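You operate a simulated robot arm through the tools that you are given. There is no shell and no other tool.

You are at the controls of a simulated robot arm. One attempt, no reset.

Task
Charge the blue pack in the bay at its printed current until FULL lights.
Fine: charger off before the pack moves; it ends in the metal box, lid shut. Set down upright: what you pick out. Where these are worked on the way, their far stop is far enough and under half their travel is too little: switch of the charger.
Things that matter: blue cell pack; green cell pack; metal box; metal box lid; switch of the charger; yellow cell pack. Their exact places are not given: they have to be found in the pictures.

It is judged by the outcome, as a careful person would: the job done as asked, and still so three seconds after it is handed in. It fails if anything else is knocked over, pushed out of place, dropped, spilled or broken. A push-on lid holds only when it is set on centred and level and pressed home; a screw cap is set on level and turned clockwise until tight.

Robot
A 7-joint arm with a two-finger parallel gripper on a trunk, on a base that drives. Base frame: it is fixed to the floor where the robot stands at the start and does not move with it; the origin is under the middle of the robot, x ahead of it, y to its left, z up. Units: mm, rad, N and s.
With the tool pointing down near the work surface it reaches from about 240 to 580 mm from the robot's upright axis, wherever it stands. Its first joint turns from -2.897 to 2.897 rad. Places, roughly: blue cell pack, green cell pack, yellow cell pack [-1750, -2250, 1000]; metal box [-1500, -2200, 900]; metal box lid [-1500, -2200, 1000]; switch of the charger [-1900, -2200, 1000]. Payload 3.4 kg.
Tool frame: the origin (TCP) lies between the finger pads and is the grasp point; the fingertips stand 30 mm ahead of it; z points along the fingers, y is the line along which they close. Largest opening 94 mm; finger width 28, thickness 10; the body of the gripper, 50 by 96 mm, starts 55 mm behind the TCP.
Orientation is told as [roll, pitch, yaw] about the base's x, y, z axes, in that order, counted from this pose: with the fingers straight down and closing along the base's y, the tool's x points along the base's -x, its y along +y and its z along -z.

Tools
- The arm moves only by the tool apply_moves. Its argument "motion" is a list of rows, each an object of numbers (a shift or turn left out is 0, a gripper value left out holds the last): "dx", "dy", "dz": the shift along the tool's x, y, z in mm; "rx", "ry", "rz": the turn, a rotation vector about the tool's x, y, z in rad; "grip": the gripper command, from -1 (fully open) to 1 (shut), values between in proportion. In form: [{"dx": .., "dy": .., "dz": .., "rx": .., "ry": .., "rz": .., "grip": ..}, ...]. A call has 1 to 20 rows; each row is the pose to reach, as a shift and turn from the pose commanded when the call began, along the tool's axes at that moment. Rows are played at 5 a second. More than 50 mm and 0.15 rad between two rows, or a gripper value outside its range, and nothing of the call is played. A pose out of reach is approached as far as the arm can. The call stops where the force on the tool passes 40 N (or 10 N more than at its start, if that is more) or the arm is blocked; 0.2 s more then pass. The fingers move at their own pace (about 72 mm/s each) and stop on an object; they squeeze with about 29 N. The grip force told is the motor's: it shows also when the fingers shut on nothing. Time passes only in rows, and 0.2 s behind the last, so rows that repeat a pose let the fingers close. It gives the time, the measured TCP pose, the force on the tool (base axes), the opening and the grip force at its end, in the units of the frame above (readings bear some noise), with the torque about the TCP (base axes, N m) and any sound that the robot's microphone picked up.
- Cameras (640 x 400 px; columns grow to the right, rows downward): "scene" is now at [19.8, 140.4, 1550.7]; the picture's right is [-0.15, -0.99, 0.00], its down [-0.64, 0.10, -0.76] and it looks along [0.75, -0.11, -0.65] (base axes); focal length 270 px, centre (320, 200). "wrist" rides on the gripper at [76, 14, -102] in the tool frame; the picture's right is [-0.18, 0.98, 0.00], its down [-0.75, -0.14, -0.64] and it looks along [-0.63, -0.12, 0.77] (tool axes); focal length 243 px, centre (320, 200).
- capture(camera): a new picture of that camera. It takes no simulated time.
- slide_trunk(by): slides the trunk up (or, below 0, down) by that many mm; the arm and the scene camera ride with it, the base frame stays. It gives what a move gives, with no picture.
- steer(legs): drives the robot by 1 to 6 legs, each [ahead, left, turn to the left] in mm, mm and rad, along the robot's own axes; the way and the turn of a leg run together, so that a leg with both is an arc; at most 1500 mm and 3.142 rad a leg. The arm and the cameras ride along, it lands a little off, and it stops where it bumps. It gives what a move gives.
- head_to(pan, tilt): turns the head with the scene camera to pan (to the left, within 2.705 rad either way) and tilt (down, from -0.506 to 1.204), counted from straight ahead of the robot. It gives what a move gives.
- point_at(camera, pixels): for up to 12 pixels [column, row] of the newest picture of that camera ("zoom" is the newest enlarged one), the place [x, y, z] in the base frame of the surface seen there, good to about 3 mm, but the place of the scene camera against the robot may be out by one fixed shift of up to 12 mm in any direction. It takes no simulated time.
- close_up(camera, box): a new picture of the part [left, top, right, bottom] of that camera's present view, enlarged. It takes no simulated time.
- job_done(): hands the job in; it is judged then, once.

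Leave the gripper open and the arm clear of the work at the hand-in unless told otherwise.

The tools are called after ">>>" as name(argument=value, ...) on one line, values as JSON. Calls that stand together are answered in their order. apply_moves: Moves the arm, as the interface text tells. Its arguments: {"type":"object","properties":{"motion":{"type":"array","items":{"type":"object","properties":{"dx":{"type":"number"},"dy":{"type":"number"},"dz":{"type":"number"},"rx":{"type":"number"},"ry":{"type":"number"},"rz":{"type":"number"},"grip":{"type":"number"}}}}},"required":["motion"]} The other tools are called the same way: slide_trunk (by) slides the trunk up or down; steer (legs) drives the base; head_to (pan, tilt) turns the head that bears the scene camera; capture (camera) takes a picture; point_at (camera, pixels) gives the place of the surface under pixels of a picture; close_up (camera, box) takes an enlarged picture of a part of a camera's view; job_done () hands the job in.

At the start:

```text
time: 0.0
tool_pos: [399.3, 25.7, 1158.2]
tcp_rot: [-0.001, 0.001, 0.001]
contact_force: [0.5, -0.6, 0.3]
moment: [0.01, 0.01, 0.03]
width: 93.8
grasp_force: 0.0
trunk travel left (down, up): [-200.0, 186.0]
robot x, y, heading: [1.8, -0.9, -0.003]
head pan, tilt: [-0.15, 0.71]
```

scene: 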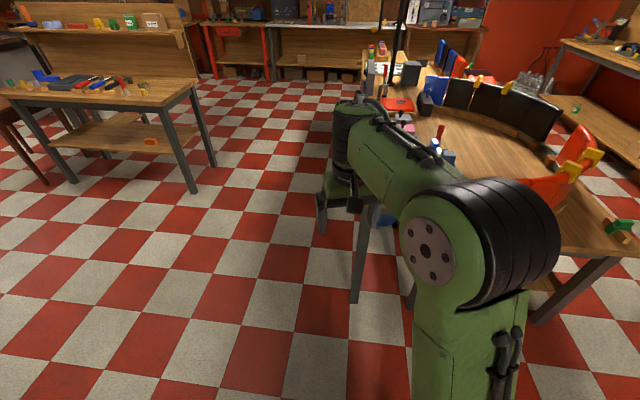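
wrist: 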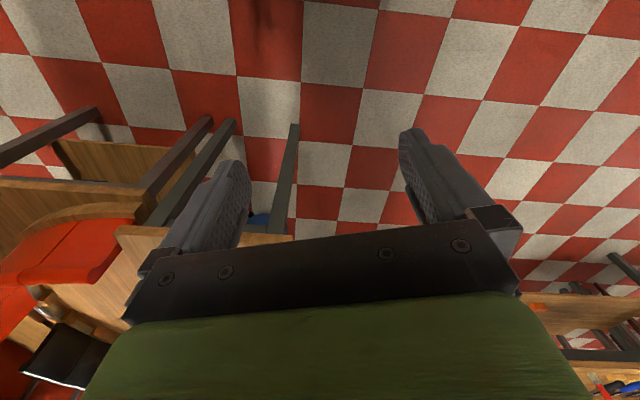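

The work area is behind and to the right of the robot, about -2.23 rad from straight ahead. I'll turn the head that way before driving.

>>> head_to(pan=-2.23, tilt=0.4)

>>> capture(camera="scene")

```text
time: 2.0
tool_pos: [398.9, 26.5, 1157.2]
tcp_rot: [0.0, 0.0, 0.0]
contact_force: [-0.3, -0.2, -0.4]
moment: [0.02, 0.04, 0.03]
width: 94.1
grasp_force: 0.0
trunk travel left (down, up): [-200.0, 186.0]
robot x, y, heading: [3.6, -1.5, 0.001]
head pan, tilt: [-2.231, 0.4]
```

```text
taken
```

scene: 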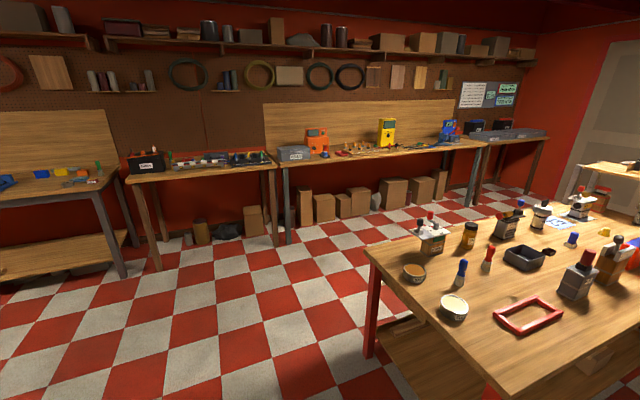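

I see a long bench along the far wall, holding a grey metal box, an orange device and a yellow device. I'll enlarge that part and measure some places.

>>> close_up(camera="scene", box=[260, 100, 480, 240])

>>> point_at(camera="scene", pixels=[[293, 153], [317, 140], [387, 130], [370, 155], [130, 178], [270, 165], [290, 165], [478, 148], [370, 250], [300, 300], [450, 130], [250, 330]])

```text
2.86 times, centred on (370, 170) of scene
```

zoom: 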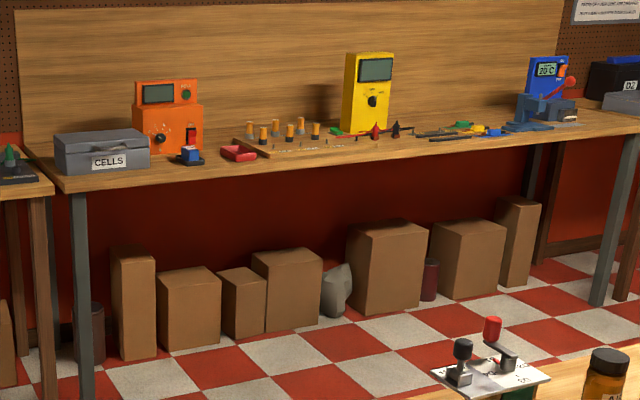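

```text
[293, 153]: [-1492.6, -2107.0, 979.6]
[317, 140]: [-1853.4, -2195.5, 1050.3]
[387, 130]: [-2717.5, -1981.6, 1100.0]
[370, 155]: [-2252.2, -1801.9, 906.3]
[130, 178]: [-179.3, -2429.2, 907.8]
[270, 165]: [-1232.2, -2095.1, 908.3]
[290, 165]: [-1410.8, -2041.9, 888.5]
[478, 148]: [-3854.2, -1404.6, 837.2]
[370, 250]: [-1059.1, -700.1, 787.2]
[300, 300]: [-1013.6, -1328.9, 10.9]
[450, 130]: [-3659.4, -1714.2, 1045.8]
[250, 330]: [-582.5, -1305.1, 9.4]
```

The metal box marked "CELLS", the orange charger with a blue pack in a cradle, and a red tray are all on this bench. I'll measure the bench edge and the items more closely.

>>> close_up(camera="scene", box=[270, 115, 390, 190])

>>> point_at(camera="scene", pixels=[[286, 164], [320, 160], [345, 157], [400, 153], [440, 150], [293, 155], [325, 153], [340, 153], [100, 40], [400, 100], [478, 145], [310, 154]])

```text
5.33 times, centred on (330, 152) of scene
```

zoom: 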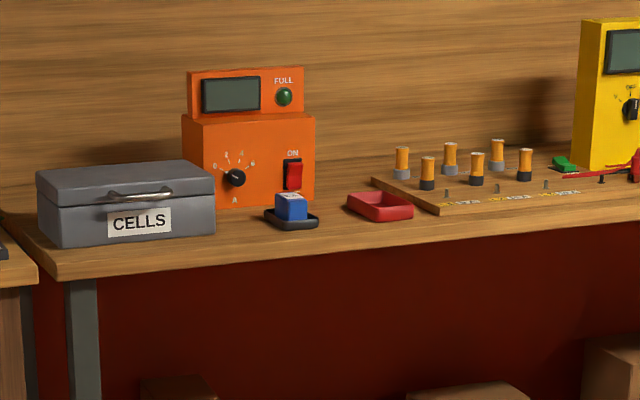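

```text
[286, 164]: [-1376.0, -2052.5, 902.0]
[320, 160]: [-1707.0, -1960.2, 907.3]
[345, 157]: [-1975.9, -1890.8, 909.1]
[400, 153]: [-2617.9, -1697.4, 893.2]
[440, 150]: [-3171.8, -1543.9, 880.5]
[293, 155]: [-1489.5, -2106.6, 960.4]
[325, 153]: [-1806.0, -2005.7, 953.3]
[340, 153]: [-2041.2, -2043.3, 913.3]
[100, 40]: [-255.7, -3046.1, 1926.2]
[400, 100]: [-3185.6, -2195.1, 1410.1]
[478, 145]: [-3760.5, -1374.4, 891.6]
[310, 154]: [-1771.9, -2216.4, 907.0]
```

The bench front edge runs along (-0.96, 0.275), with the top at about z = 910. Next I'll check the edges of the middle table to plan a safe path.

>>> point_at(camera="scene", pixels=[[372, 252], [412, 238], [455, 222], [490, 212], [420, 300], [485, 380], [365, 352], [325, 215], [360, 200], [400, 195], [285, 235], [580, 185]])

```text
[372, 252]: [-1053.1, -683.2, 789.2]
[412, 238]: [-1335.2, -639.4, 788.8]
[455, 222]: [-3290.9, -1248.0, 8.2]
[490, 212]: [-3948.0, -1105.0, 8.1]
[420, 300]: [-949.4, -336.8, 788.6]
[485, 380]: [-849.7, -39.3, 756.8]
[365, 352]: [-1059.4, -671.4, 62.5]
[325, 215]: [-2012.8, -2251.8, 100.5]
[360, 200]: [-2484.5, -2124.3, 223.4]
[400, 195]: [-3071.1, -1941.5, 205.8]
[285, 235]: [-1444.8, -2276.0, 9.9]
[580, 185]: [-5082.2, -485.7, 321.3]
```

The corridor is wide enough. Before turning the base to the right, I'll look at what stands there so the arm doesn't sweep into it.

>>> head_to(pan=-0.9, tilt=0.7)

>>> capture(camera="scene")

>>> point_at(camera="scene", pixels=[[100, 150], [150, 200], [200, 250], [250, 200], [300, 150], [350, 250], [400, 150], [450, 250], [500, 200], [320, 350], [200, 100], [550, 300]])

```text
time: 3.5
tool_pos: [398.4, 26.6, 1158.9]
tcp_rot: [-0.001, -0.001, -0.001]
contact_force: [-0.3, -0.1, -0.3]
moment: [0.01, -0.01, 0.01]
width: 93.9
grasp_force: 0.1
trunk travel left (down, up): [-200.0, 186.0]
robot x, y, heading: [-1.6, 0.2, -0.002]
head pan, tilt: [-0.901, 0.7]
```

```text
taken
```

scene: 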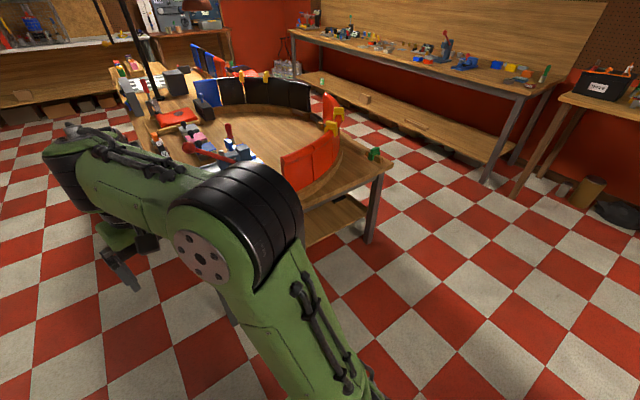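

```text
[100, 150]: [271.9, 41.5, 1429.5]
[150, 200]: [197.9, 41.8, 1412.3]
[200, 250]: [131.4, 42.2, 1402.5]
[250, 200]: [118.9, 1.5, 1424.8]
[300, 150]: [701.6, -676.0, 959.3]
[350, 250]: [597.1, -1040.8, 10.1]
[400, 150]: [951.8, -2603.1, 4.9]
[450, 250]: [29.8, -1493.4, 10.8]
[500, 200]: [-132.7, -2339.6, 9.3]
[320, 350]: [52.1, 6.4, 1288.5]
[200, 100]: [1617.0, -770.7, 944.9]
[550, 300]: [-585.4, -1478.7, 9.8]
```

The nearest things on the right top out at about z = 960, well under the arm, so turning right is safe. I'll turn -1.849 rad, drive 1500 mm ahead toward the bench, then 1030 mm right.

>>> steer(legs=[[0, 0, -1.849], [1500, 0, 0], [200, -1030, 0]])

>>> head_to(pan=0.0, tilt=0.6)

>>> capture(camera="scene")

```text
time: 20.3
tool_pos: [-1518.0, -1750.5, 1158.5]
tcp_rot: [0.0, 0.001, -1.839]
contact_force: [-0.6, -0.1, -0.1]
moment: [0.01, -0.05, 0.01]
width: 94.4
grasp_force: 0.1
trunk travel left (down, up): [-200.0, 186.0]
robot x, y, heading: [-1436.2, -1360.9, -1.838]
head pan, tilt: [-0.901, 0.7]
```

```text
time: 21.5
tool_pos: [-1517.6, -1750.7, 1157.4]
tcp_rot: [-0.001, 0.001, -1.843]
contact_force: [0.6, -0.2, 0.3]
moment: [-0.01, -0.02, 0.01]
width: 93.9
grasp_force: 0.1
trunk travel left (down, up): [-200.0, 186.0]
robot x, y, heading: [-1435.0, -1357.1, -1.843]
head pan, tilt: [0.0, 0.6]
```

```text
taken
```

scene: 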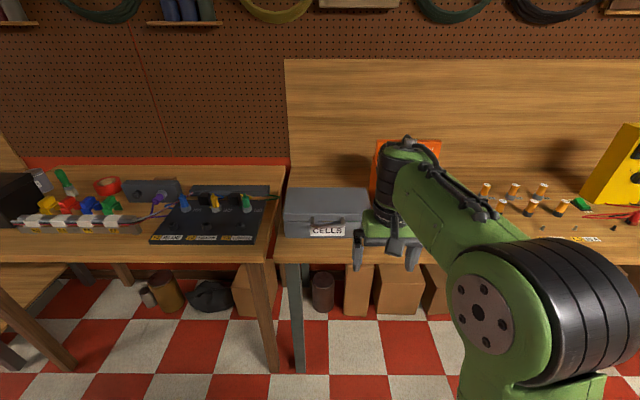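

The arm blocks the charger in the scene camera. The wrist camera looks forward and down, so I'll try that.

>>> capture(camera="wrist")

```text
taken
```

wrist: 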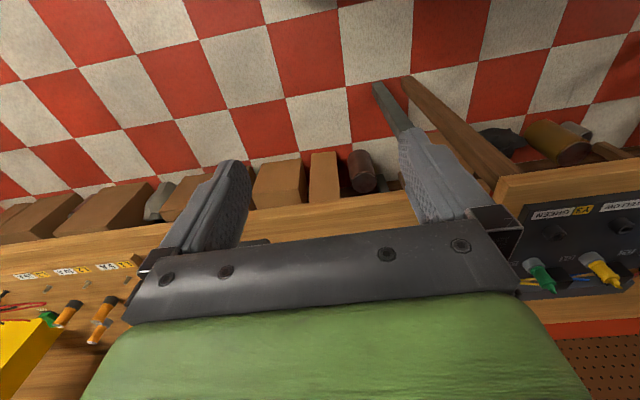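

The wrist picture is inverted and the gripper body hides the charger. I'll swing the arm to the right and slightly back so the scene camera has a clear view.

>>> apply_moves(motion=[{"dx": 15, "dy": -45}, {"dx": 30, "dy": -90}, {"dx": 50, "dy": -135}, {"dx": 70, "dy": -180}, {"dx": 90, "dy": -225}, {"dx": 115, "dy": -265}, {"dx": 140, "dy": -305}, {"dx": 165, "dy": -345}])

>>> capture(camera="scene")

```text
time: 23.3
tool_pos: [-1807.3, -1497.9, 1157.0]
tcp_rot: [0.002, -0.002, -1.84]
contact_force: [0.3, 0.9, 0.4]
moment: [-0.03, 0.0, -0.01]
width: 94.1
grasp_force: 0.0
trunk travel left (down, up): [-200.0, 186.0]
robot x, y, heading: [-1435.8, -1353.8, -1.838]
head pan, tilt: [0.0, 0.6]
```

```text
taken
```

scene: 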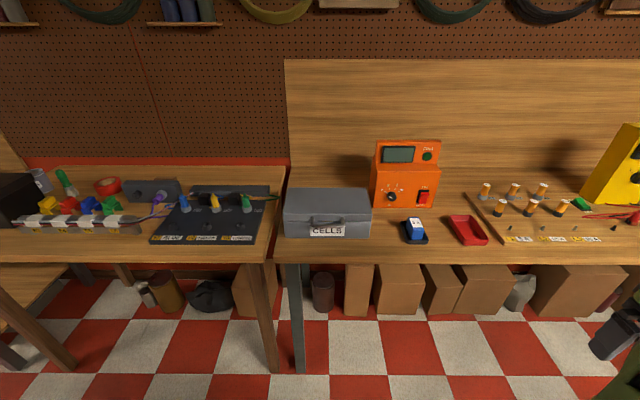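

The view is clear now. I'll take close-ups of the box, charger, blue pack and tray.

>>> close_up(camera="scene", box=[360, 130, 500, 250])

>>> close_up(camera="scene", box=[270, 130, 450, 250])

>>> close_up(camera="scene", box=[370, 135, 450, 195])

>>> close_up(camera="scene", box=[390, 205, 450, 250])

```text
3.33 times, centred on (430, 190) of scene
```

zoom: 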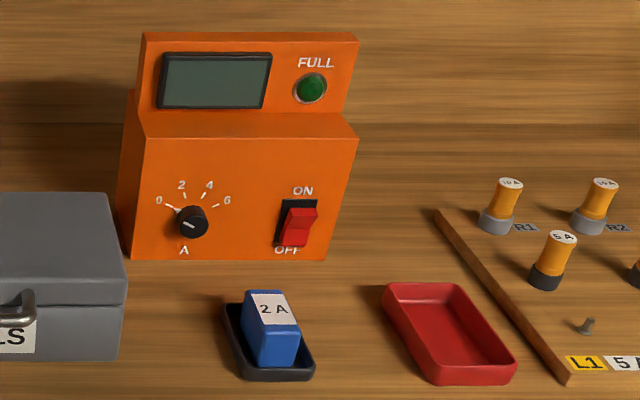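

```text
3.33 times, centred on (360, 190) of scene
```

zoom: 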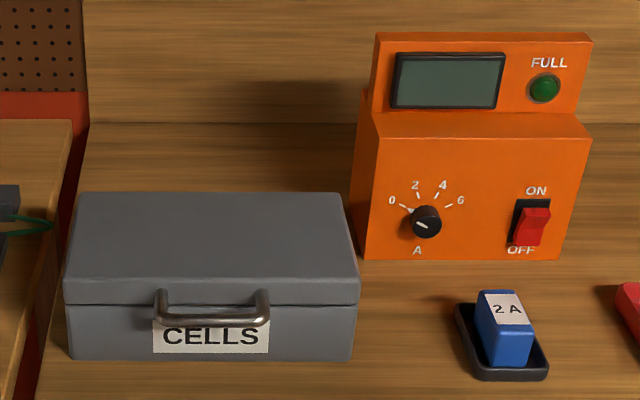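

```text
6.67 times, centred on (410, 165) of scene
```

zoom: 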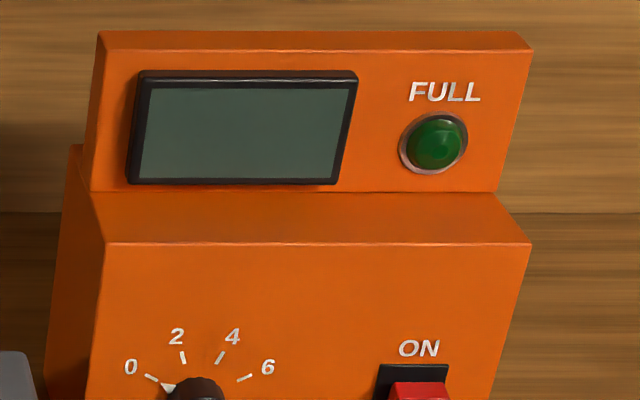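

```text
8.89 times, centred on (420, 228) of scene
```

zoom: 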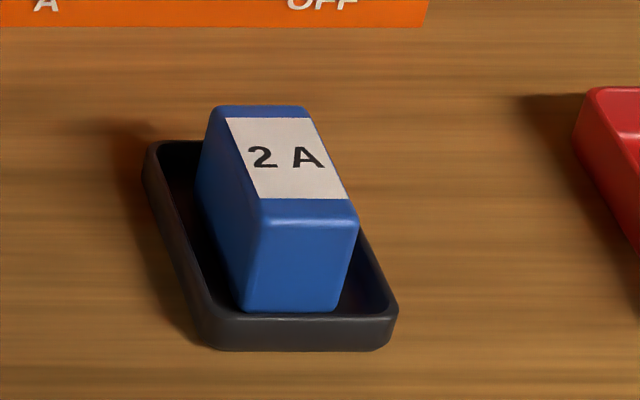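

The blue pack sits in the black bay with "2 A" printed on it. The charger dial is at 0, with marks at 0, 2, 4 and 6, and the switch is OFF. I'll measure the important spots with the scene camera.

>>> point_at(camera="scene", pixels=[[389, 198], [423, 198], [380, 206], [431, 207], [397, 154], [427, 156], [416, 222], [418, 240], [404, 238], [468, 230], [300, 263], [500, 263]])

>>> point_at(camera="scene", pixels=[[290, 190], [366, 190], [288, 211], [369, 211], [288, 236], [367, 236], [312, 222], [342, 222], [327, 225], [327, 200], [380, 165], [435, 165]])

```text
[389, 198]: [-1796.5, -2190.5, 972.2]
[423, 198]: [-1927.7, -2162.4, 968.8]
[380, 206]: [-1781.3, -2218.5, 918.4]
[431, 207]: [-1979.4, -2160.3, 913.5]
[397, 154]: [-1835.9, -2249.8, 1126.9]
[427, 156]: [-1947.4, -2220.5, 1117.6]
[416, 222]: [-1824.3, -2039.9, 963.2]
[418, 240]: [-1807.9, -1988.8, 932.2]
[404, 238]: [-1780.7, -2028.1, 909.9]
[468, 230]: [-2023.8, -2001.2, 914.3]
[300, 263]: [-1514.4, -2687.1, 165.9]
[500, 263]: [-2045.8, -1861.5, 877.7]
```

```text
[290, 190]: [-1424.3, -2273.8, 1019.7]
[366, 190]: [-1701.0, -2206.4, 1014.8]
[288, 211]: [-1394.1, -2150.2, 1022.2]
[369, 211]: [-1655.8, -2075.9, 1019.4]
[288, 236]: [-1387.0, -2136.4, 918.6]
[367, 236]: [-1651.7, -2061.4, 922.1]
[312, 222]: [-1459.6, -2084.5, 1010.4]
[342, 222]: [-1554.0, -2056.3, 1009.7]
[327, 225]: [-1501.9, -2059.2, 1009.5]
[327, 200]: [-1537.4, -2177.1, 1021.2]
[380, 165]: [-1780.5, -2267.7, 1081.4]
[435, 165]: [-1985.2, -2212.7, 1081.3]
```

In bench coordinates (u along the bench to the right, v into it), with z being height:

| Item | u | v | z |
|---|---|---|---|
| Dial | about 1125 | about 2600 | about 972 |
| Switch | about 1259 | about 2605 | about 969 |
| Blue pack | about 1193 | about 2463 | top about 963 |
| Box | about 747–1025 | front about 2440 | top about 1020 |
| Box handle | about 878 | about 2395 | about 1010 |

I'll drive closer: 300 mm ahead and 120 mm right, with a tiny turn to square up.

>>> steer(legs=[[300, -120, -0.01]])

>>> head_to(pan=0.0, tilt=0.85)

>>> capture(camera="scene")

```text
time: 25.4
tool_pos: [-2003.9, -1752.8, 1158.0]
tcp_rot: [0.001, 0.002, -1.849]
contact_force: [-0.6, -0.9, 0.6]
moment: [0.01, -0.02, 0.01]
width: 94.2
grasp_force: 0.1
trunk travel left (down, up): [-200.0, 186.0]
robot x, y, heading: [-1633.9, -1615.6, -1.848]
head pan, tilt: [0.0, 0.6]
```

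```text
time: 26.2
tool_pos: [-2004.6, -1752.3, 1158.1]
tcp_rot: [0.001, -0.001, -1.85]
contact_force: [0.4, 0.6, -0.9]
moment: [0.01, -0.05, 0.0]
width: 94.1
grasp_force: 0.1
trunk travel left (down, up): [-200.0, 186.0]
robot x, y, heading: [-1636.4, -1613.6, -1.845]
head pan, tilt: [0.0, 0.85]
```

```text
taken
```

scene: 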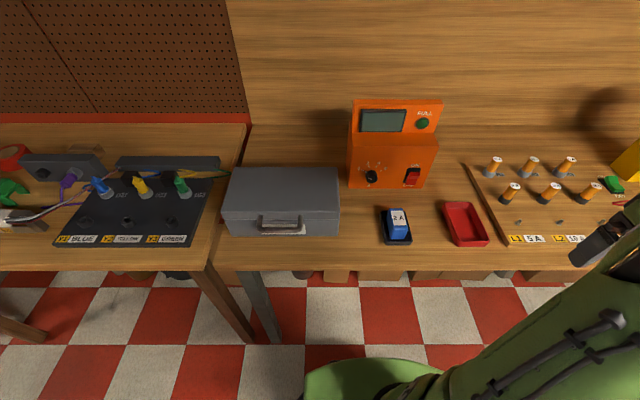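

The robot now stands at u≈1128, v≈2002, squared to the bench. I'll take close-ups of the charger, bay and box from here.

>>> close_up(camera="scene", box=[340, 90, 450, 190])

>>> close_up(camera="scene", box=[210, 155, 350, 245])

>>> close_up(camera="scene", box=[352, 155, 408, 190])

```text
4.00 times, centred on (395, 140) of scene
```

zoom: 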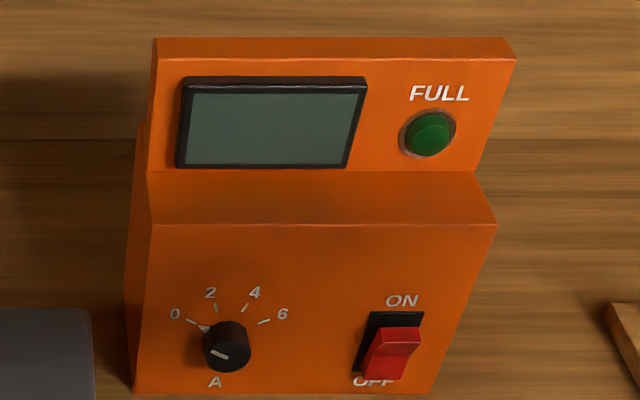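

```text
4.44 times, centred on (280, 200) of scene
```

zoom: 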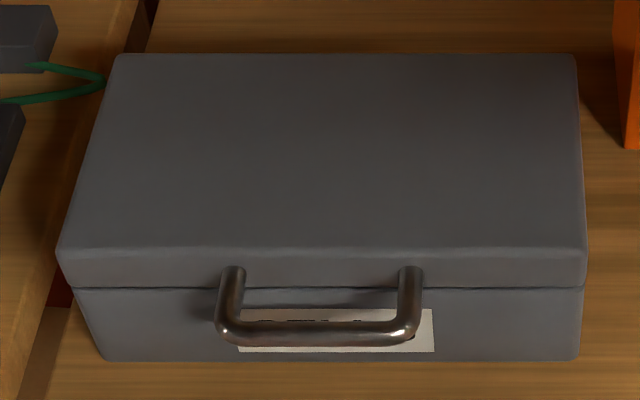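

```text
11.43 times, centred on (380, 172) of scene
```

zoom: 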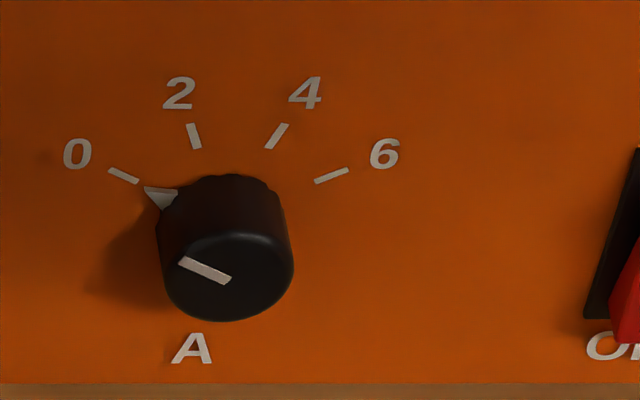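

The knob is clear now: its pointer is at 0 and the ticks are at 0, 2, 4 and 6. I'll measure the knob and its marks in this zoom.

>>> point_at(camera="zoom", pixels=[[228, 275], [205, 270], [255, 270], [228, 310], [228, 240], [124, 176], [194, 136], [277, 136], [331, 175], [160, 196], [60, 300], [450, 300]])

>>> close_up(camera="scene", box=[395, 160, 431, 190])

```text
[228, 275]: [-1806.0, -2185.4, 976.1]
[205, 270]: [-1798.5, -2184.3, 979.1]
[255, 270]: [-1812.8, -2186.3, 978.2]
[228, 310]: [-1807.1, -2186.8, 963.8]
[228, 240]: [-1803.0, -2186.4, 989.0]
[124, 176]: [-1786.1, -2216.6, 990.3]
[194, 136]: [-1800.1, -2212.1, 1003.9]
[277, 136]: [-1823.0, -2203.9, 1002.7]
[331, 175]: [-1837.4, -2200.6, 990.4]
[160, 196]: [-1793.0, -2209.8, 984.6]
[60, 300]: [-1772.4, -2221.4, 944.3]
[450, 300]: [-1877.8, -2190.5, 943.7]
```

```text
13.33 times, centred on (413, 175) of scene
```

zoom: 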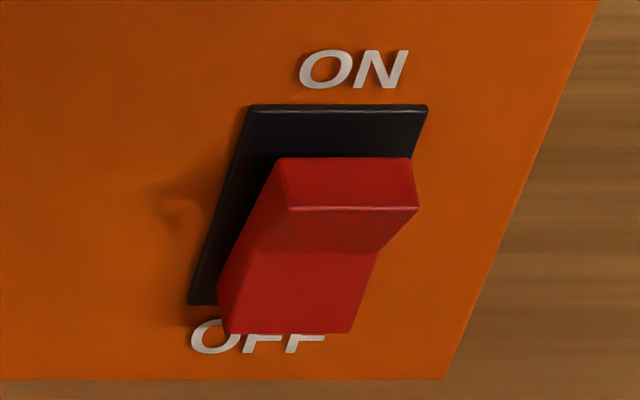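

The marks work out to about -60°, -20°, +20° and +60°, so dial 2 is about 40° clockwise from 0. The switch is a rocker and its upper (ON) end stands out. I'll measure it.

>>> point_at(camera="zoom", pixels=[[350, 185], [352, 213], [350, 235], [330, 250], [310, 280], [290, 310], [287, 328], [330, 130], [222, 250], [480, 250], [295, 210], [412, 210]])

>>> capture(camera="wrist")

```text
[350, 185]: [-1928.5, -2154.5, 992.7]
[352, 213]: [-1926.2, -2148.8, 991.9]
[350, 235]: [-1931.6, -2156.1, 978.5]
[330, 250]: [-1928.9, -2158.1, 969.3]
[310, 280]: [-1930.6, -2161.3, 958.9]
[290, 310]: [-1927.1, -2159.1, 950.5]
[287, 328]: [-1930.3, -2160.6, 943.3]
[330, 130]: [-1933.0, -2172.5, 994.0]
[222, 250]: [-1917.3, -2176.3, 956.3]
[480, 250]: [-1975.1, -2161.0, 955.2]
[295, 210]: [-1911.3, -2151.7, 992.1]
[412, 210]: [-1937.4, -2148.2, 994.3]
```

```text
taken
```

wrist: 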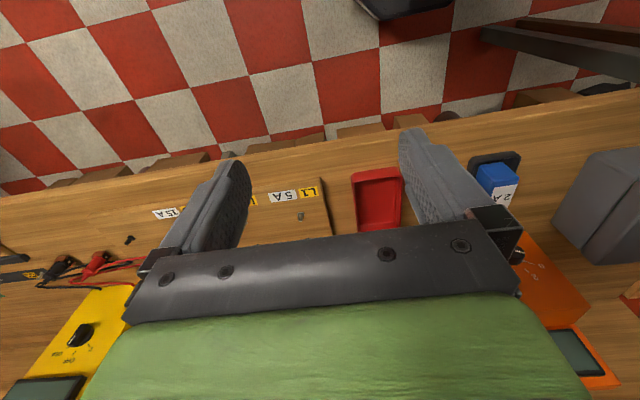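

I have the rocker geometry: the upper end stands out to v≈2596 at z≈992 and the lower end is at v≈2608. The scene camera may be shifted by up to 12 mm, so I'll compare the same features (tray, labels, pack) in the wrist and scene cameras.

>>> close_up(camera="wrist", box=[240, 140, 420, 240])

>>> point_at(camera="wrist", pixels=[[310, 191], [284, 196], [300, 216], [376, 200], [507, 192], [498, 175], [165, 213]])

>>> close_up(camera="scene", box=[430, 180, 590, 260])

```text
3.56 times, centred on (330, 190) of wrist
```

zoom: 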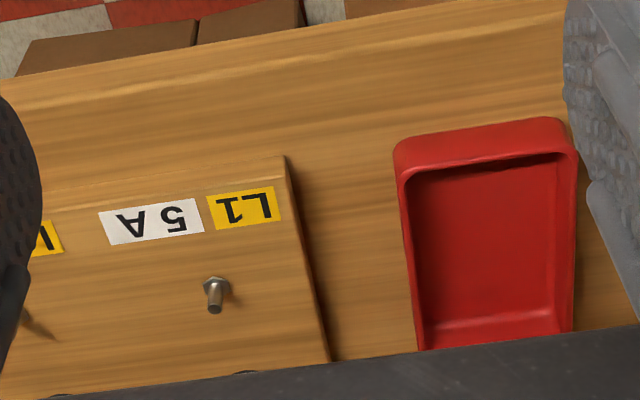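

```text
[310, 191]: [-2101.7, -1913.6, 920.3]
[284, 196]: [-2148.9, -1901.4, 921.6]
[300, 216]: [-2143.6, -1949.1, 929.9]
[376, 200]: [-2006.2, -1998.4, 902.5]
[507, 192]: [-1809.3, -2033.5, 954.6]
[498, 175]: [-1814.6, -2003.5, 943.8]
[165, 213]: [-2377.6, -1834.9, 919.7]
```

```text
4.00 times, centred on (510, 220) of scene
```

zoom: 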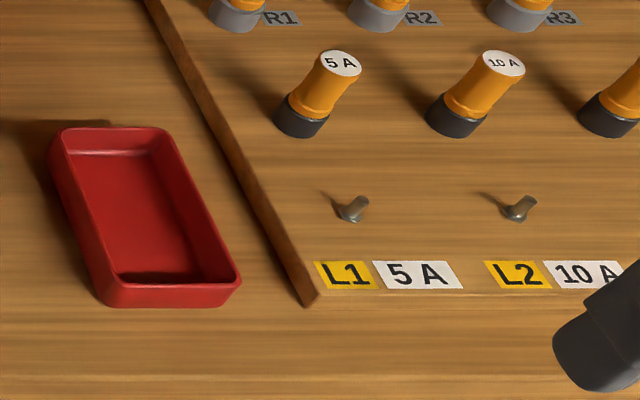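

I'll compare the centres of the "L1" and "5 A" labels and a tray corner in both cameras.

>>> point_at(camera="zoom", pixels=[[345, 275], [418, 275], [319, 300], [378, 289], [461, 289], [373, 262], [145, 220]])

>>> point_at(camera="wrist", pixels=[[308.1, 198.5], [282.7, 202.1], [320.1, 183.9], [298.3, 196.0], [267.8, 200.0], [299.7, 204.4]])

```text
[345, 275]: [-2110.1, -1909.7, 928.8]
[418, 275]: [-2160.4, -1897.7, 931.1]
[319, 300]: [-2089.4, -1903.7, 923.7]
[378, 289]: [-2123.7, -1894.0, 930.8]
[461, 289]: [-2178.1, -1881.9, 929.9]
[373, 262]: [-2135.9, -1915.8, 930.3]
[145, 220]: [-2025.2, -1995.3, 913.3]
```

```text
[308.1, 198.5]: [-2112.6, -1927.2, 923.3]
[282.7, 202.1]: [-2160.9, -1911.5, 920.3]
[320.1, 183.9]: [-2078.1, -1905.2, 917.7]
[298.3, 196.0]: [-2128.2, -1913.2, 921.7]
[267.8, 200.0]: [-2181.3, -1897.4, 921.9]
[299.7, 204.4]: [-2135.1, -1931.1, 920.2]
```

The wrist camera, which has no shift, puts things about 16 mm farther into the bench and about 9 mm lower than the scene camera. I'll trust the wrist camera. Next I bring the arm in front of and above the charger, pitched 45° forward, so the wrist camera faces the dial.

>>> apply_moves(motion=[{"dx": -26, "dy": 31, "dz": 0, "ry": -0.0785}, {"dx": -53, "dy": 63, "dz": 0, "ry": -0.157}, {"dx": -79, "dy": 94, "dz": 0, "ry": -0.2355}, {"dx": -106, "dy": 125, "dz": 0, "ry": -0.314}, {"dx": -132, "dy": 157, "dz": 0, "ry": -0.3925}, {"dx": -158, "dy": 188, "dz": 0, "ry": -0.471}, {"dx": -185, "dy": 219, "dz": 0, "ry": -0.5495}, {"dx": -211, "dy": 250, "dz": 0, "ry": -0.628}, {"dx": -238, "dy": 282, "dz": 0, "ry": -0.7065}, {"dx": -250, "dy": 313, "dz": 0, "ry": -0.785}, {"dx": -250, "dy": 313, "dz": 40, "ry": -0.785}, {"dx": -250, "dy": 313, "dz": 70, "ry": -0.785}])

>>> capture(camera="wrist")

>>> capture(camera="scene")

```text
time: 28.8
tool_pos: [-1772.6, -2078.6, 1088.6]
tcp_rot: [0.0, -0.785, -1.848]
contact_force: [0.2, -1.2, 0.0]
moment: [-0.03, -0.05, -0.02]
width: 93.9
grasp_force: 0.1
trunk travel left (down, up): [-200.0, 186.0]
robot x, y, heading: [-1632.6, -1615.0, -1.85]
head pan, tilt: [0.0, 0.85]
```

```text
taken
```

wrist: 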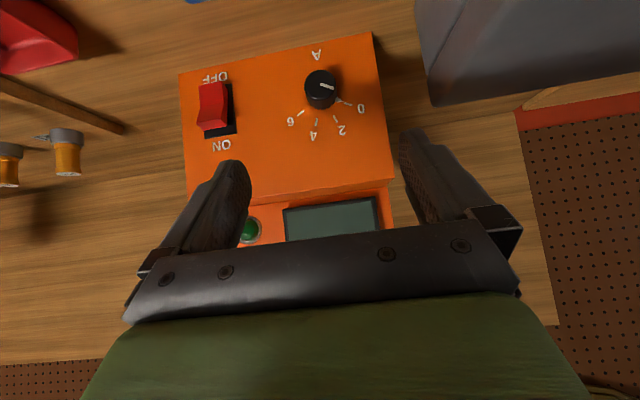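

```text
taken
```

scene: 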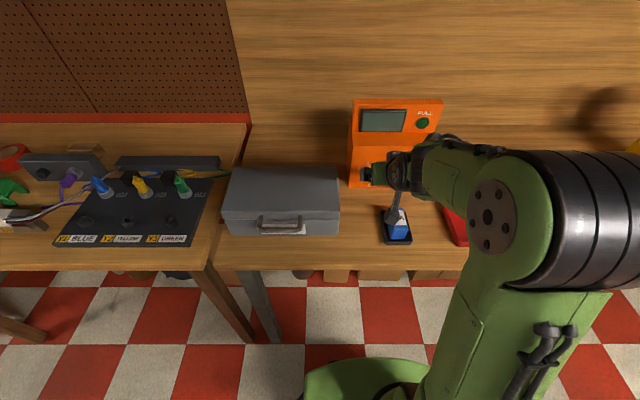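

The wrist camera sees the dial, rocker and label faces well, though upside down. I'll zoom in on the dial and rocker and measure them.

>>> close_up(camera="wrist", box=[280, 40, 380, 150])

>>> point_at(camera="wrist", pixels=[[326, 86], [322, 88], [317, 89], [300, 113], [317, 121], [337, 118], [344, 105], [365, 50], [213, 105], [205, 125], [222, 125], [212, 88]])

```text
3.64 times, centred on (330, 95) of wrist
```

zoom: 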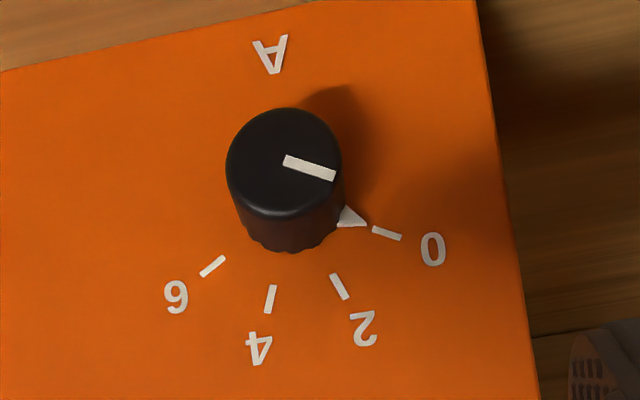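

```text
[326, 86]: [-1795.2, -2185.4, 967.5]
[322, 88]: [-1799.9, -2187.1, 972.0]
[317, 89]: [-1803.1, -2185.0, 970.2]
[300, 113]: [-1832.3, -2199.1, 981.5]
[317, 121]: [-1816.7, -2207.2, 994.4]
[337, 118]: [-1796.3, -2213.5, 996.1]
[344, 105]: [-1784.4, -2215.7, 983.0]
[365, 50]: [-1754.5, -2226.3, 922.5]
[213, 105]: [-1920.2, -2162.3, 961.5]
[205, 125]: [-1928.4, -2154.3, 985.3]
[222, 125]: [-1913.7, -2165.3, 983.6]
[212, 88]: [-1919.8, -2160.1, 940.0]
```

The wrist measurements give:
- dial axis at u≈1130.5, z≈966.5
- dial front at v≈2597
- panel face at v≈2621

I'll move in along the tool axis with the fingers half open, stopping about 25 mm short.

>>> apply_moves(motion=[{"dx": 2, "dy": 1, "dz": 40, "grip": -0.3}, {"dx": 4, "dy": 2, "dz": 80, "grip": -0.3}, {"dx": 6, "dy": 2, "dz": 110, "grip": -0.3}, {"dx": 7, "dy": 2, "dz": 125, "grip": -0.3}])

>>> capture(camera="wrist")

>>> capture(camera="scene")

```text
time: 29.8
tool_pos: [-1792.4, -2160.2, 993.7]
tcp_rot: [-0.002, -0.787, -1.848]
contact_force: [-0.5, 0.3, -0.2]
moment: [0.04, 0.01, -0.01]
width: 61.0
grasp_force: 0.1
trunk travel left (down, up): [-200.0, 186.0]
robot x, y, heading: [-1634.2, -1614.2, -1.851]
head pan, tilt: [0.0, 0.85]
```

```text
taken
```

wrist: 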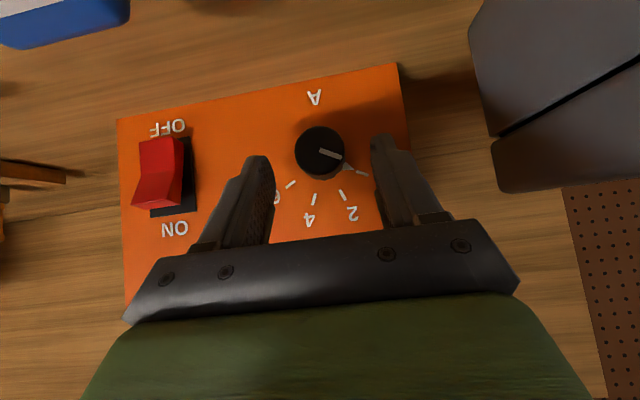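

```text
taken
```

scene: 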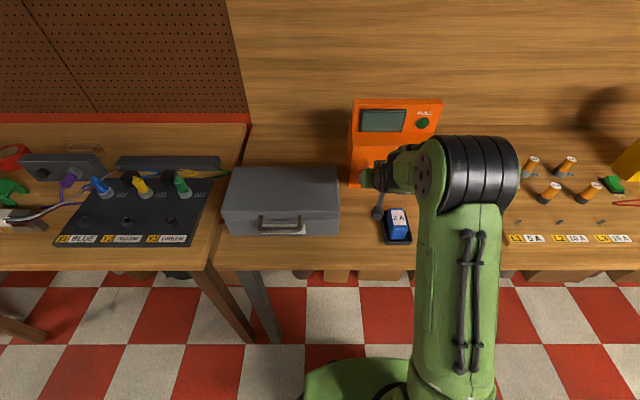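

The dial is centred between the fingertips: tips at about (258,160) and (380,140), knob at (320,152). A quick re-measure before the last 24 mm.

>>> point_at(camera="wrist", pixels=[[320, 150], [312, 145], [328, 158], [345, 178], [250, 130], [160, 190], [145, 200], [175, 185], [160, 150], [262, 200], [396, 190]])

>>> apply_moves(motion=[{"dy": -1, "dz": 12}, {"dy": -1, "dz": 24}])

>>> capture(camera="wrist")

```text
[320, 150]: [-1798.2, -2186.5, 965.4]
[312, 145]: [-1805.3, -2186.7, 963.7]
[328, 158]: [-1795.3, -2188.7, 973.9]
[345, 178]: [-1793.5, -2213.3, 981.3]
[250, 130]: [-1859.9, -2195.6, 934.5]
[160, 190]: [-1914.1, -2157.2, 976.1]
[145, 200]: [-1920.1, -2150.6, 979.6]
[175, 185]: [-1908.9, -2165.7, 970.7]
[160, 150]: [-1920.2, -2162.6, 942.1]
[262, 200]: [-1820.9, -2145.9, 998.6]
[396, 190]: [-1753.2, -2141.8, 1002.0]
```

```text
time: 30.4
tool_pos: [-1799.4, -2175.7, 978.0]
tcp_rot: [0.0, -0.785, -1.848]
contact_force: [0.5, -0.4, 0.4]
moment: [0.03, 0.02, -0.01]
width: 61.0
grasp_force: 0.1
trunk travel left (down, up): [-200.0, 186.0]
robot x, y, heading: [-1636.6, -1615.0, -1.846]
head pan, tilt: [0.0, 0.85]
```

```text
taken
```

wrist: 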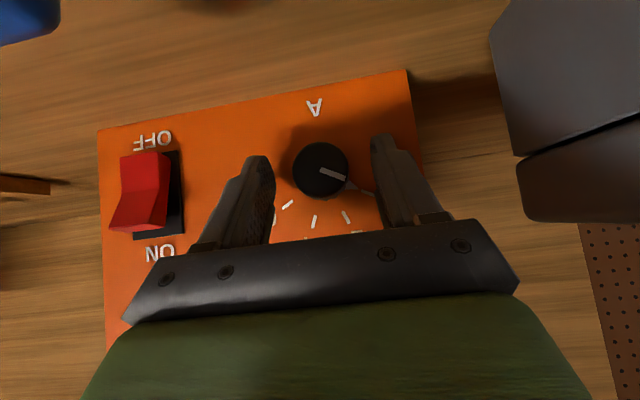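

The fingers straddle the knob with no contact. I'll close the grip on the knob.

>>> apply_moves(motion=[{"dy": 1.5, "dz": 0.5, "grip": 0.2}, {"dy": 1.5, "dz": 0.5, "grip": 1}, {"dy": 1.5, "dz": 0.5, "grip": 1}, {"dy": 1.5, "dz": 0.5, "grip": 1}])

>>> close_up(camera="wrist", box=[230, 90, 410, 250])

```text
time: 31.4
tool_pos: [-1798.4, -2177.2, 977.9]
tcp_rot: [0.001, -0.785, -1.85]
contact_force: [-4.2, 1.0, 0.4]
moment: [0.05, 0.05, -0.07]
width: 33.4
grasp_force: 44.9
trunk travel left (down, up): [-200.0, 186.0]
robot x, y, heading: [-1635.2, -1616.3, -1.848]
head pan, tilt: [0.0, 0.85]
```

```text
2.50 times, centred on (320, 170) of wrist
```

zoom: 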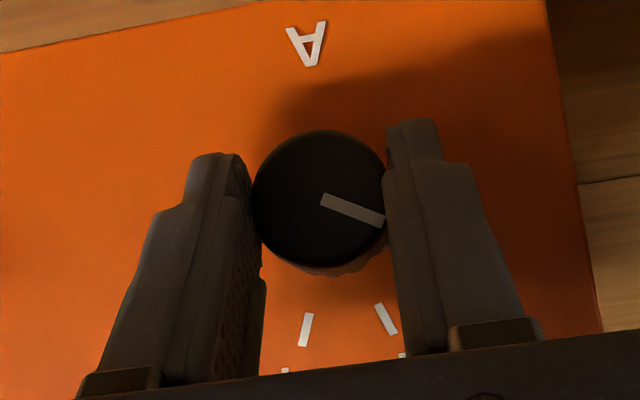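

The knob is gripped at a width of 33.4 mm. I'll turn it 40° clockwise about its own axis (the bench v axis), moving the TCP along a small arc because it sits about 12 mm above the axis.

>>> apply_moves(motion=[{"dx": 0.04, "dy": -1.2, "dz": 0.04, "rx": -0.0707, "rz": 0.0707}, {"dx": 0.17, "dy": -2.4, "dz": 0.17, "rx": -0.1414, "rz": 0.1414}, {"dx": 0.38, "dy": -3.5, "dz": 0.38, "rx": -0.2121, "rz": 0.2121}, {"dx": 0.67, "dy": -4.7, "dz": 0.67, "rx": -0.2828, "rz": 0.2828}, {"dx": 1.0, "dy": -5.75, "dz": 1.0, "rx": -0.3535, "rz": 0.3535}, {"dx": 1.5, "dy": -6.8, "dz": 1.5, "rx": -0.4243, "rz": 0.4243}, {"dx": 2.0, "dy": -7.7, "dz": 2.0, "rx": -0.4936, "rz": 0.4936}, {"dx": 2.0, "dy": -7.7, "dz": 2.0, "rx": -0.4936, "rz": 0.4936}])

>>> capture(camera="wrist")

>>> close_up(camera="wrist", box=[230, 90, 410, 250])

>>> capture(camera="scene")

```text
time: 33.2
tool_pos: [-1806.3, -2174.1, 974.2]
tcp_rot: [0.872, -0.572, -2.422]
contact_force: [-8.0, 1.6, 2.2]
moment: [-0.45, 0.19, -0.26]
width: 33.4
grasp_force: 44.8
trunk travel left (down, up): [-200.0, 186.0]
robot x, y, heading: [-1635.1, -1616.2, -1.848]
head pan, tilt: [0.0, 0.85]
```

```text
taken
```

wrist: 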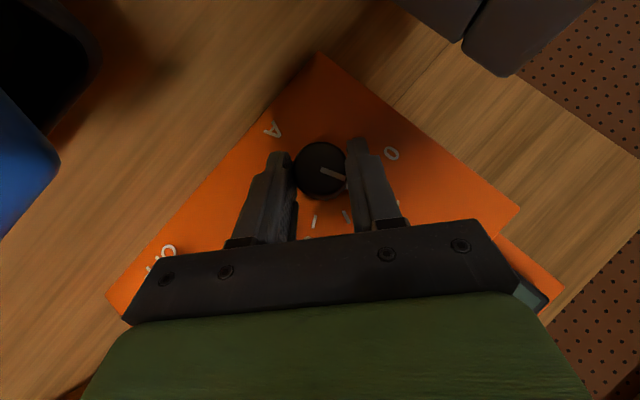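

```text
2.50 times, centred on (320, 170) of wrist
```

zoom: 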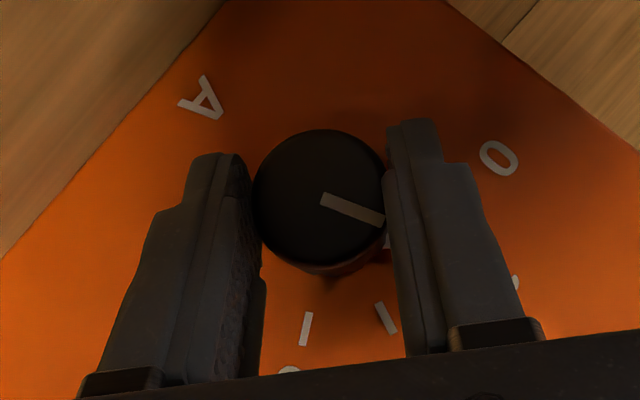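

```text
taken
```

scene: 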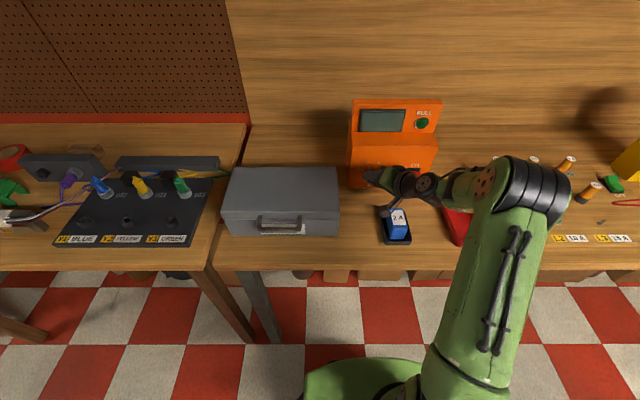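

The knob turned with the gripper, since its line stayed fixed in the gripper's view. I'll open the fingers, back off along the tool axis and check where it points.

>>> apply_moves(motion=[{"grip": 0.2}, {"grip": -0.3}, {"grip": -0.3}, {"dz": -20, "grip": -0.3}, {"dz": -50, "grip": -0.3}, {"dz": -80, "grip": -0.3}])

>>> capture(camera="wrist")

>>> close_up(camera="scene", box=[345, 95, 445, 190])

```text
time: 34.6
tool_pos: [-1825.3, -2109.1, 1017.5]
tcp_rot: [0.87, -0.572, -2.422]
contact_force: [0.2, -0.4, 1.2]
moment: [0.02, 0.0, 0.0]
width: 60.9
grasp_force: 0.1
trunk travel left (down, up): [-200.0, 186.0]
robot x, y, heading: [-1631.1, -1610.3, -1.849]
head pan, tilt: [0.0, 0.85]
```

```text
taken
```

wrist: 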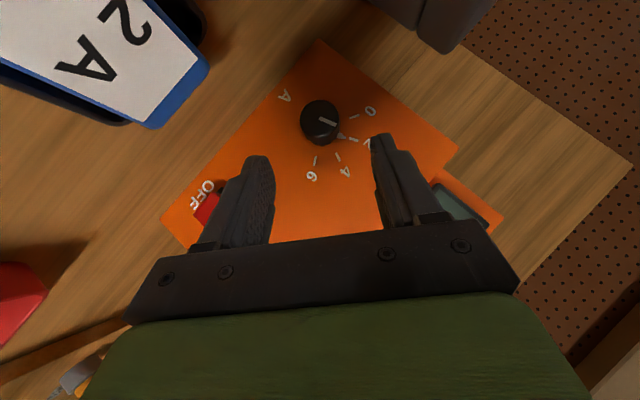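

```text
4.21 times, centred on (395, 142) of scene
```

zoom: 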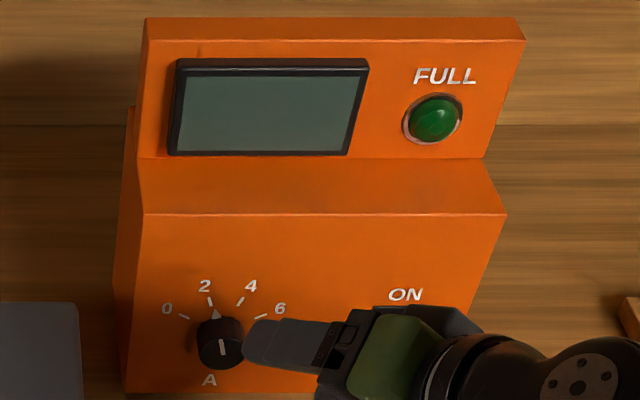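

The pointer now seems to be at 2. I'll zoom in to confirm the alignment.

>>> close_up(camera="wrist", box=[280, 80, 400, 200])

>>> close_up(camera="scene", box=[375, 155, 425, 190])

```text
3.33 times, centred on (340, 140) of wrist
```

zoom: 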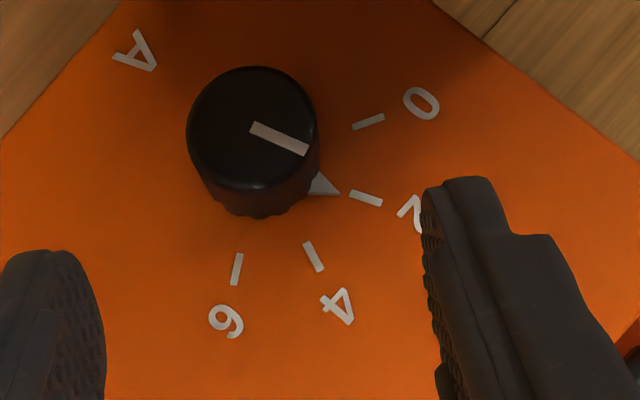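

```text
11.43 times, centred on (400, 172) of scene
```

zoom: 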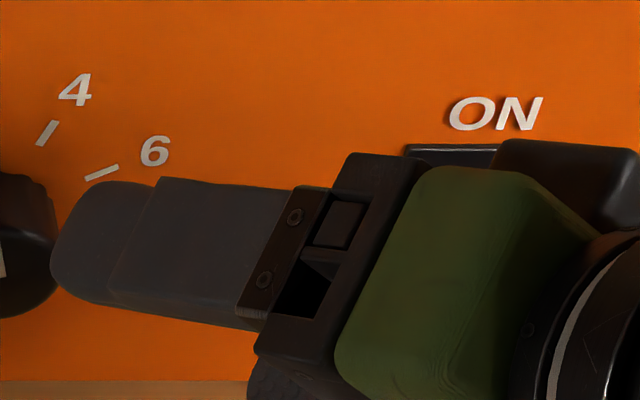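

The pointer lines up with the 2 tick. Next is the rocker. I'll roll back to level, move right in front of it, and close the fingers to use them as a poker.

>>> apply_moves(motion=[{"dx": -6, "dy": -6, "dz": -20, "rx": 0.0987, "rz": -0.0987, "grip": -0.3}, {"dx": -13, "dy": -14, "dz": -40, "rx": 0.1974, "rz": -0.1974, "grip": 0}, {"dx": -20, "dy": -21, "dz": -55, "rx": 0.2962, "rz": -0.2962, "grip": 1}, {"dx": -27, "dy": -28, "dz": -70, "rx": 0.3949, "rz": -0.3949, "grip": 1}, {"dx": -33, "dy": -35, "dz": -82, "rx": 0.4936, "rz": -0.4936, "grip": 1}, {"dx": -33, "dy": -35, "dz": -82, "rx": 0.4936, "rz": -0.4936, "grip": 1}])

>>> capture(camera="wrist")

>>> close_up(camera="scene", box=[345, 95, 445, 190])

```text
time: 36.0
tool_pos: [-1890.9, -2053.9, 1058.0]
tcp_rot: [-0.002, -0.785, -1.849]
contact_force: [0.6, 0.1, -0.2]
moment: [-0.02, -0.02, -0.03]
width: 0.2
grasp_force: 29.1
trunk travel left (down, up): [-200.0, 186.0]
robot x, y, heading: [-1637.1, -1612.9, -1.842]
head pan, tilt: [0.0, 0.85]
```

```text
taken
```

wrist: 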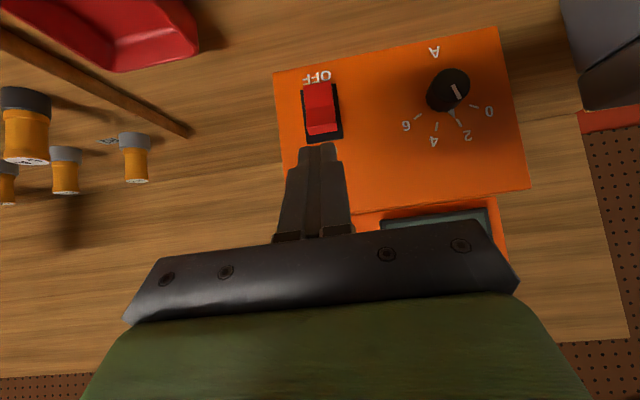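

```text
4.21 times, centred on (395, 142) of scene
```

zoom: 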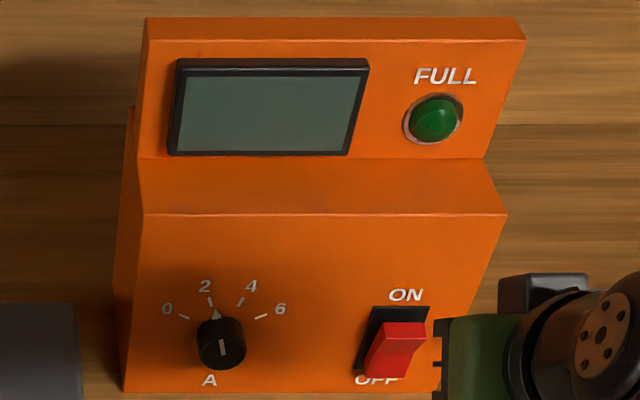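

The dial is confirmed at 2. I'll zoom the wrist camera on the rocker and measure it.

>>> close_up(camera="wrist", box=[290, 60, 360, 150])

>>> point_at(camera="zoom", pixels=[[300, 130], [305, 170], [310, 215], [315, 255], [318, 280], [270, 270], [370, 265], [280, 140], [350, 130], [400, 200], [375, 310], [320, 310]])

```text
4.44 times, centred on (325, 105) of wrist
```

zoom: 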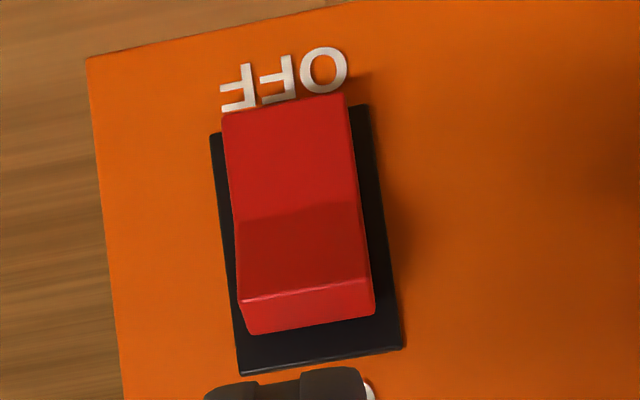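

```text
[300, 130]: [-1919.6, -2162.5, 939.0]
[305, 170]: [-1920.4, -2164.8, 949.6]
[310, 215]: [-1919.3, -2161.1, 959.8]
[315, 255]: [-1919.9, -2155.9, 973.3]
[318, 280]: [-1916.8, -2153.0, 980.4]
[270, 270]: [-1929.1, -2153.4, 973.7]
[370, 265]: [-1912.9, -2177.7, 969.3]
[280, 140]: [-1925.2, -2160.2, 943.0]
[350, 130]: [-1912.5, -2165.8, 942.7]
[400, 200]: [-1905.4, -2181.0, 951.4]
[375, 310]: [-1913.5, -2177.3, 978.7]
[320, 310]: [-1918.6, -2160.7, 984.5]
```

The rocker centre is at u≈1253. Its ON ridge is at v≈2597, z≈982, and its OFF end is at about z≈939. I'll bring the fingertips to just in front of the ON end first.

>>> apply_moves(motion=[{"dx": 3, "dz": 40}, {"dx": 7, "dz": 80}, {"dx": 4.3, "dz": 87.7}])

>>> capture(camera="wrist")

>>> close_up(camera="scene", box=[375, 135, 455, 190])

```text
time: 36.8
tool_pos: [-1907.2, -2111.3, 992.2]
tcp_rot: [0.0, -0.785, -1.847]
contact_force: [-0.4, 0.8, 0.6]
moment: [-0.01, -0.01, -0.04]
width: 0.0
grasp_force: 29.0
trunk travel left (down, up): [-200.0, 186.0]
robot x, y, heading: [-1636.1, -1612.7, -1.849]
head pan, tilt: [0.0, 0.85]
```

```text
taken
```

wrist: 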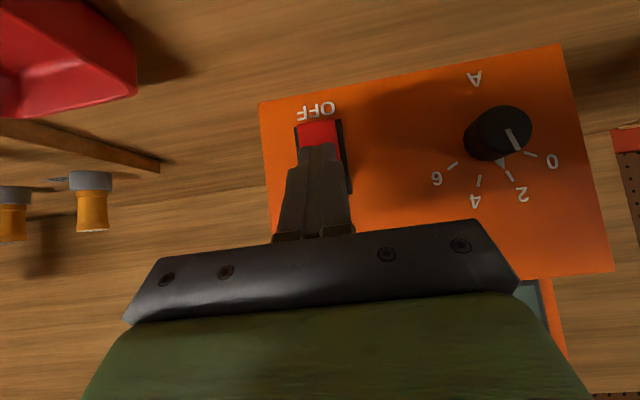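

```text
7.27 times, centred on (415, 162) of scene
```

zoom: 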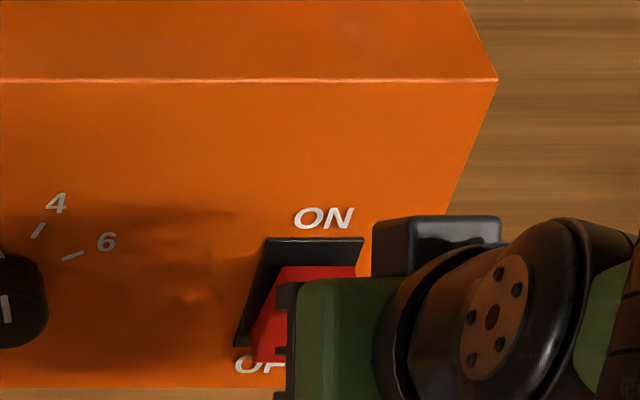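

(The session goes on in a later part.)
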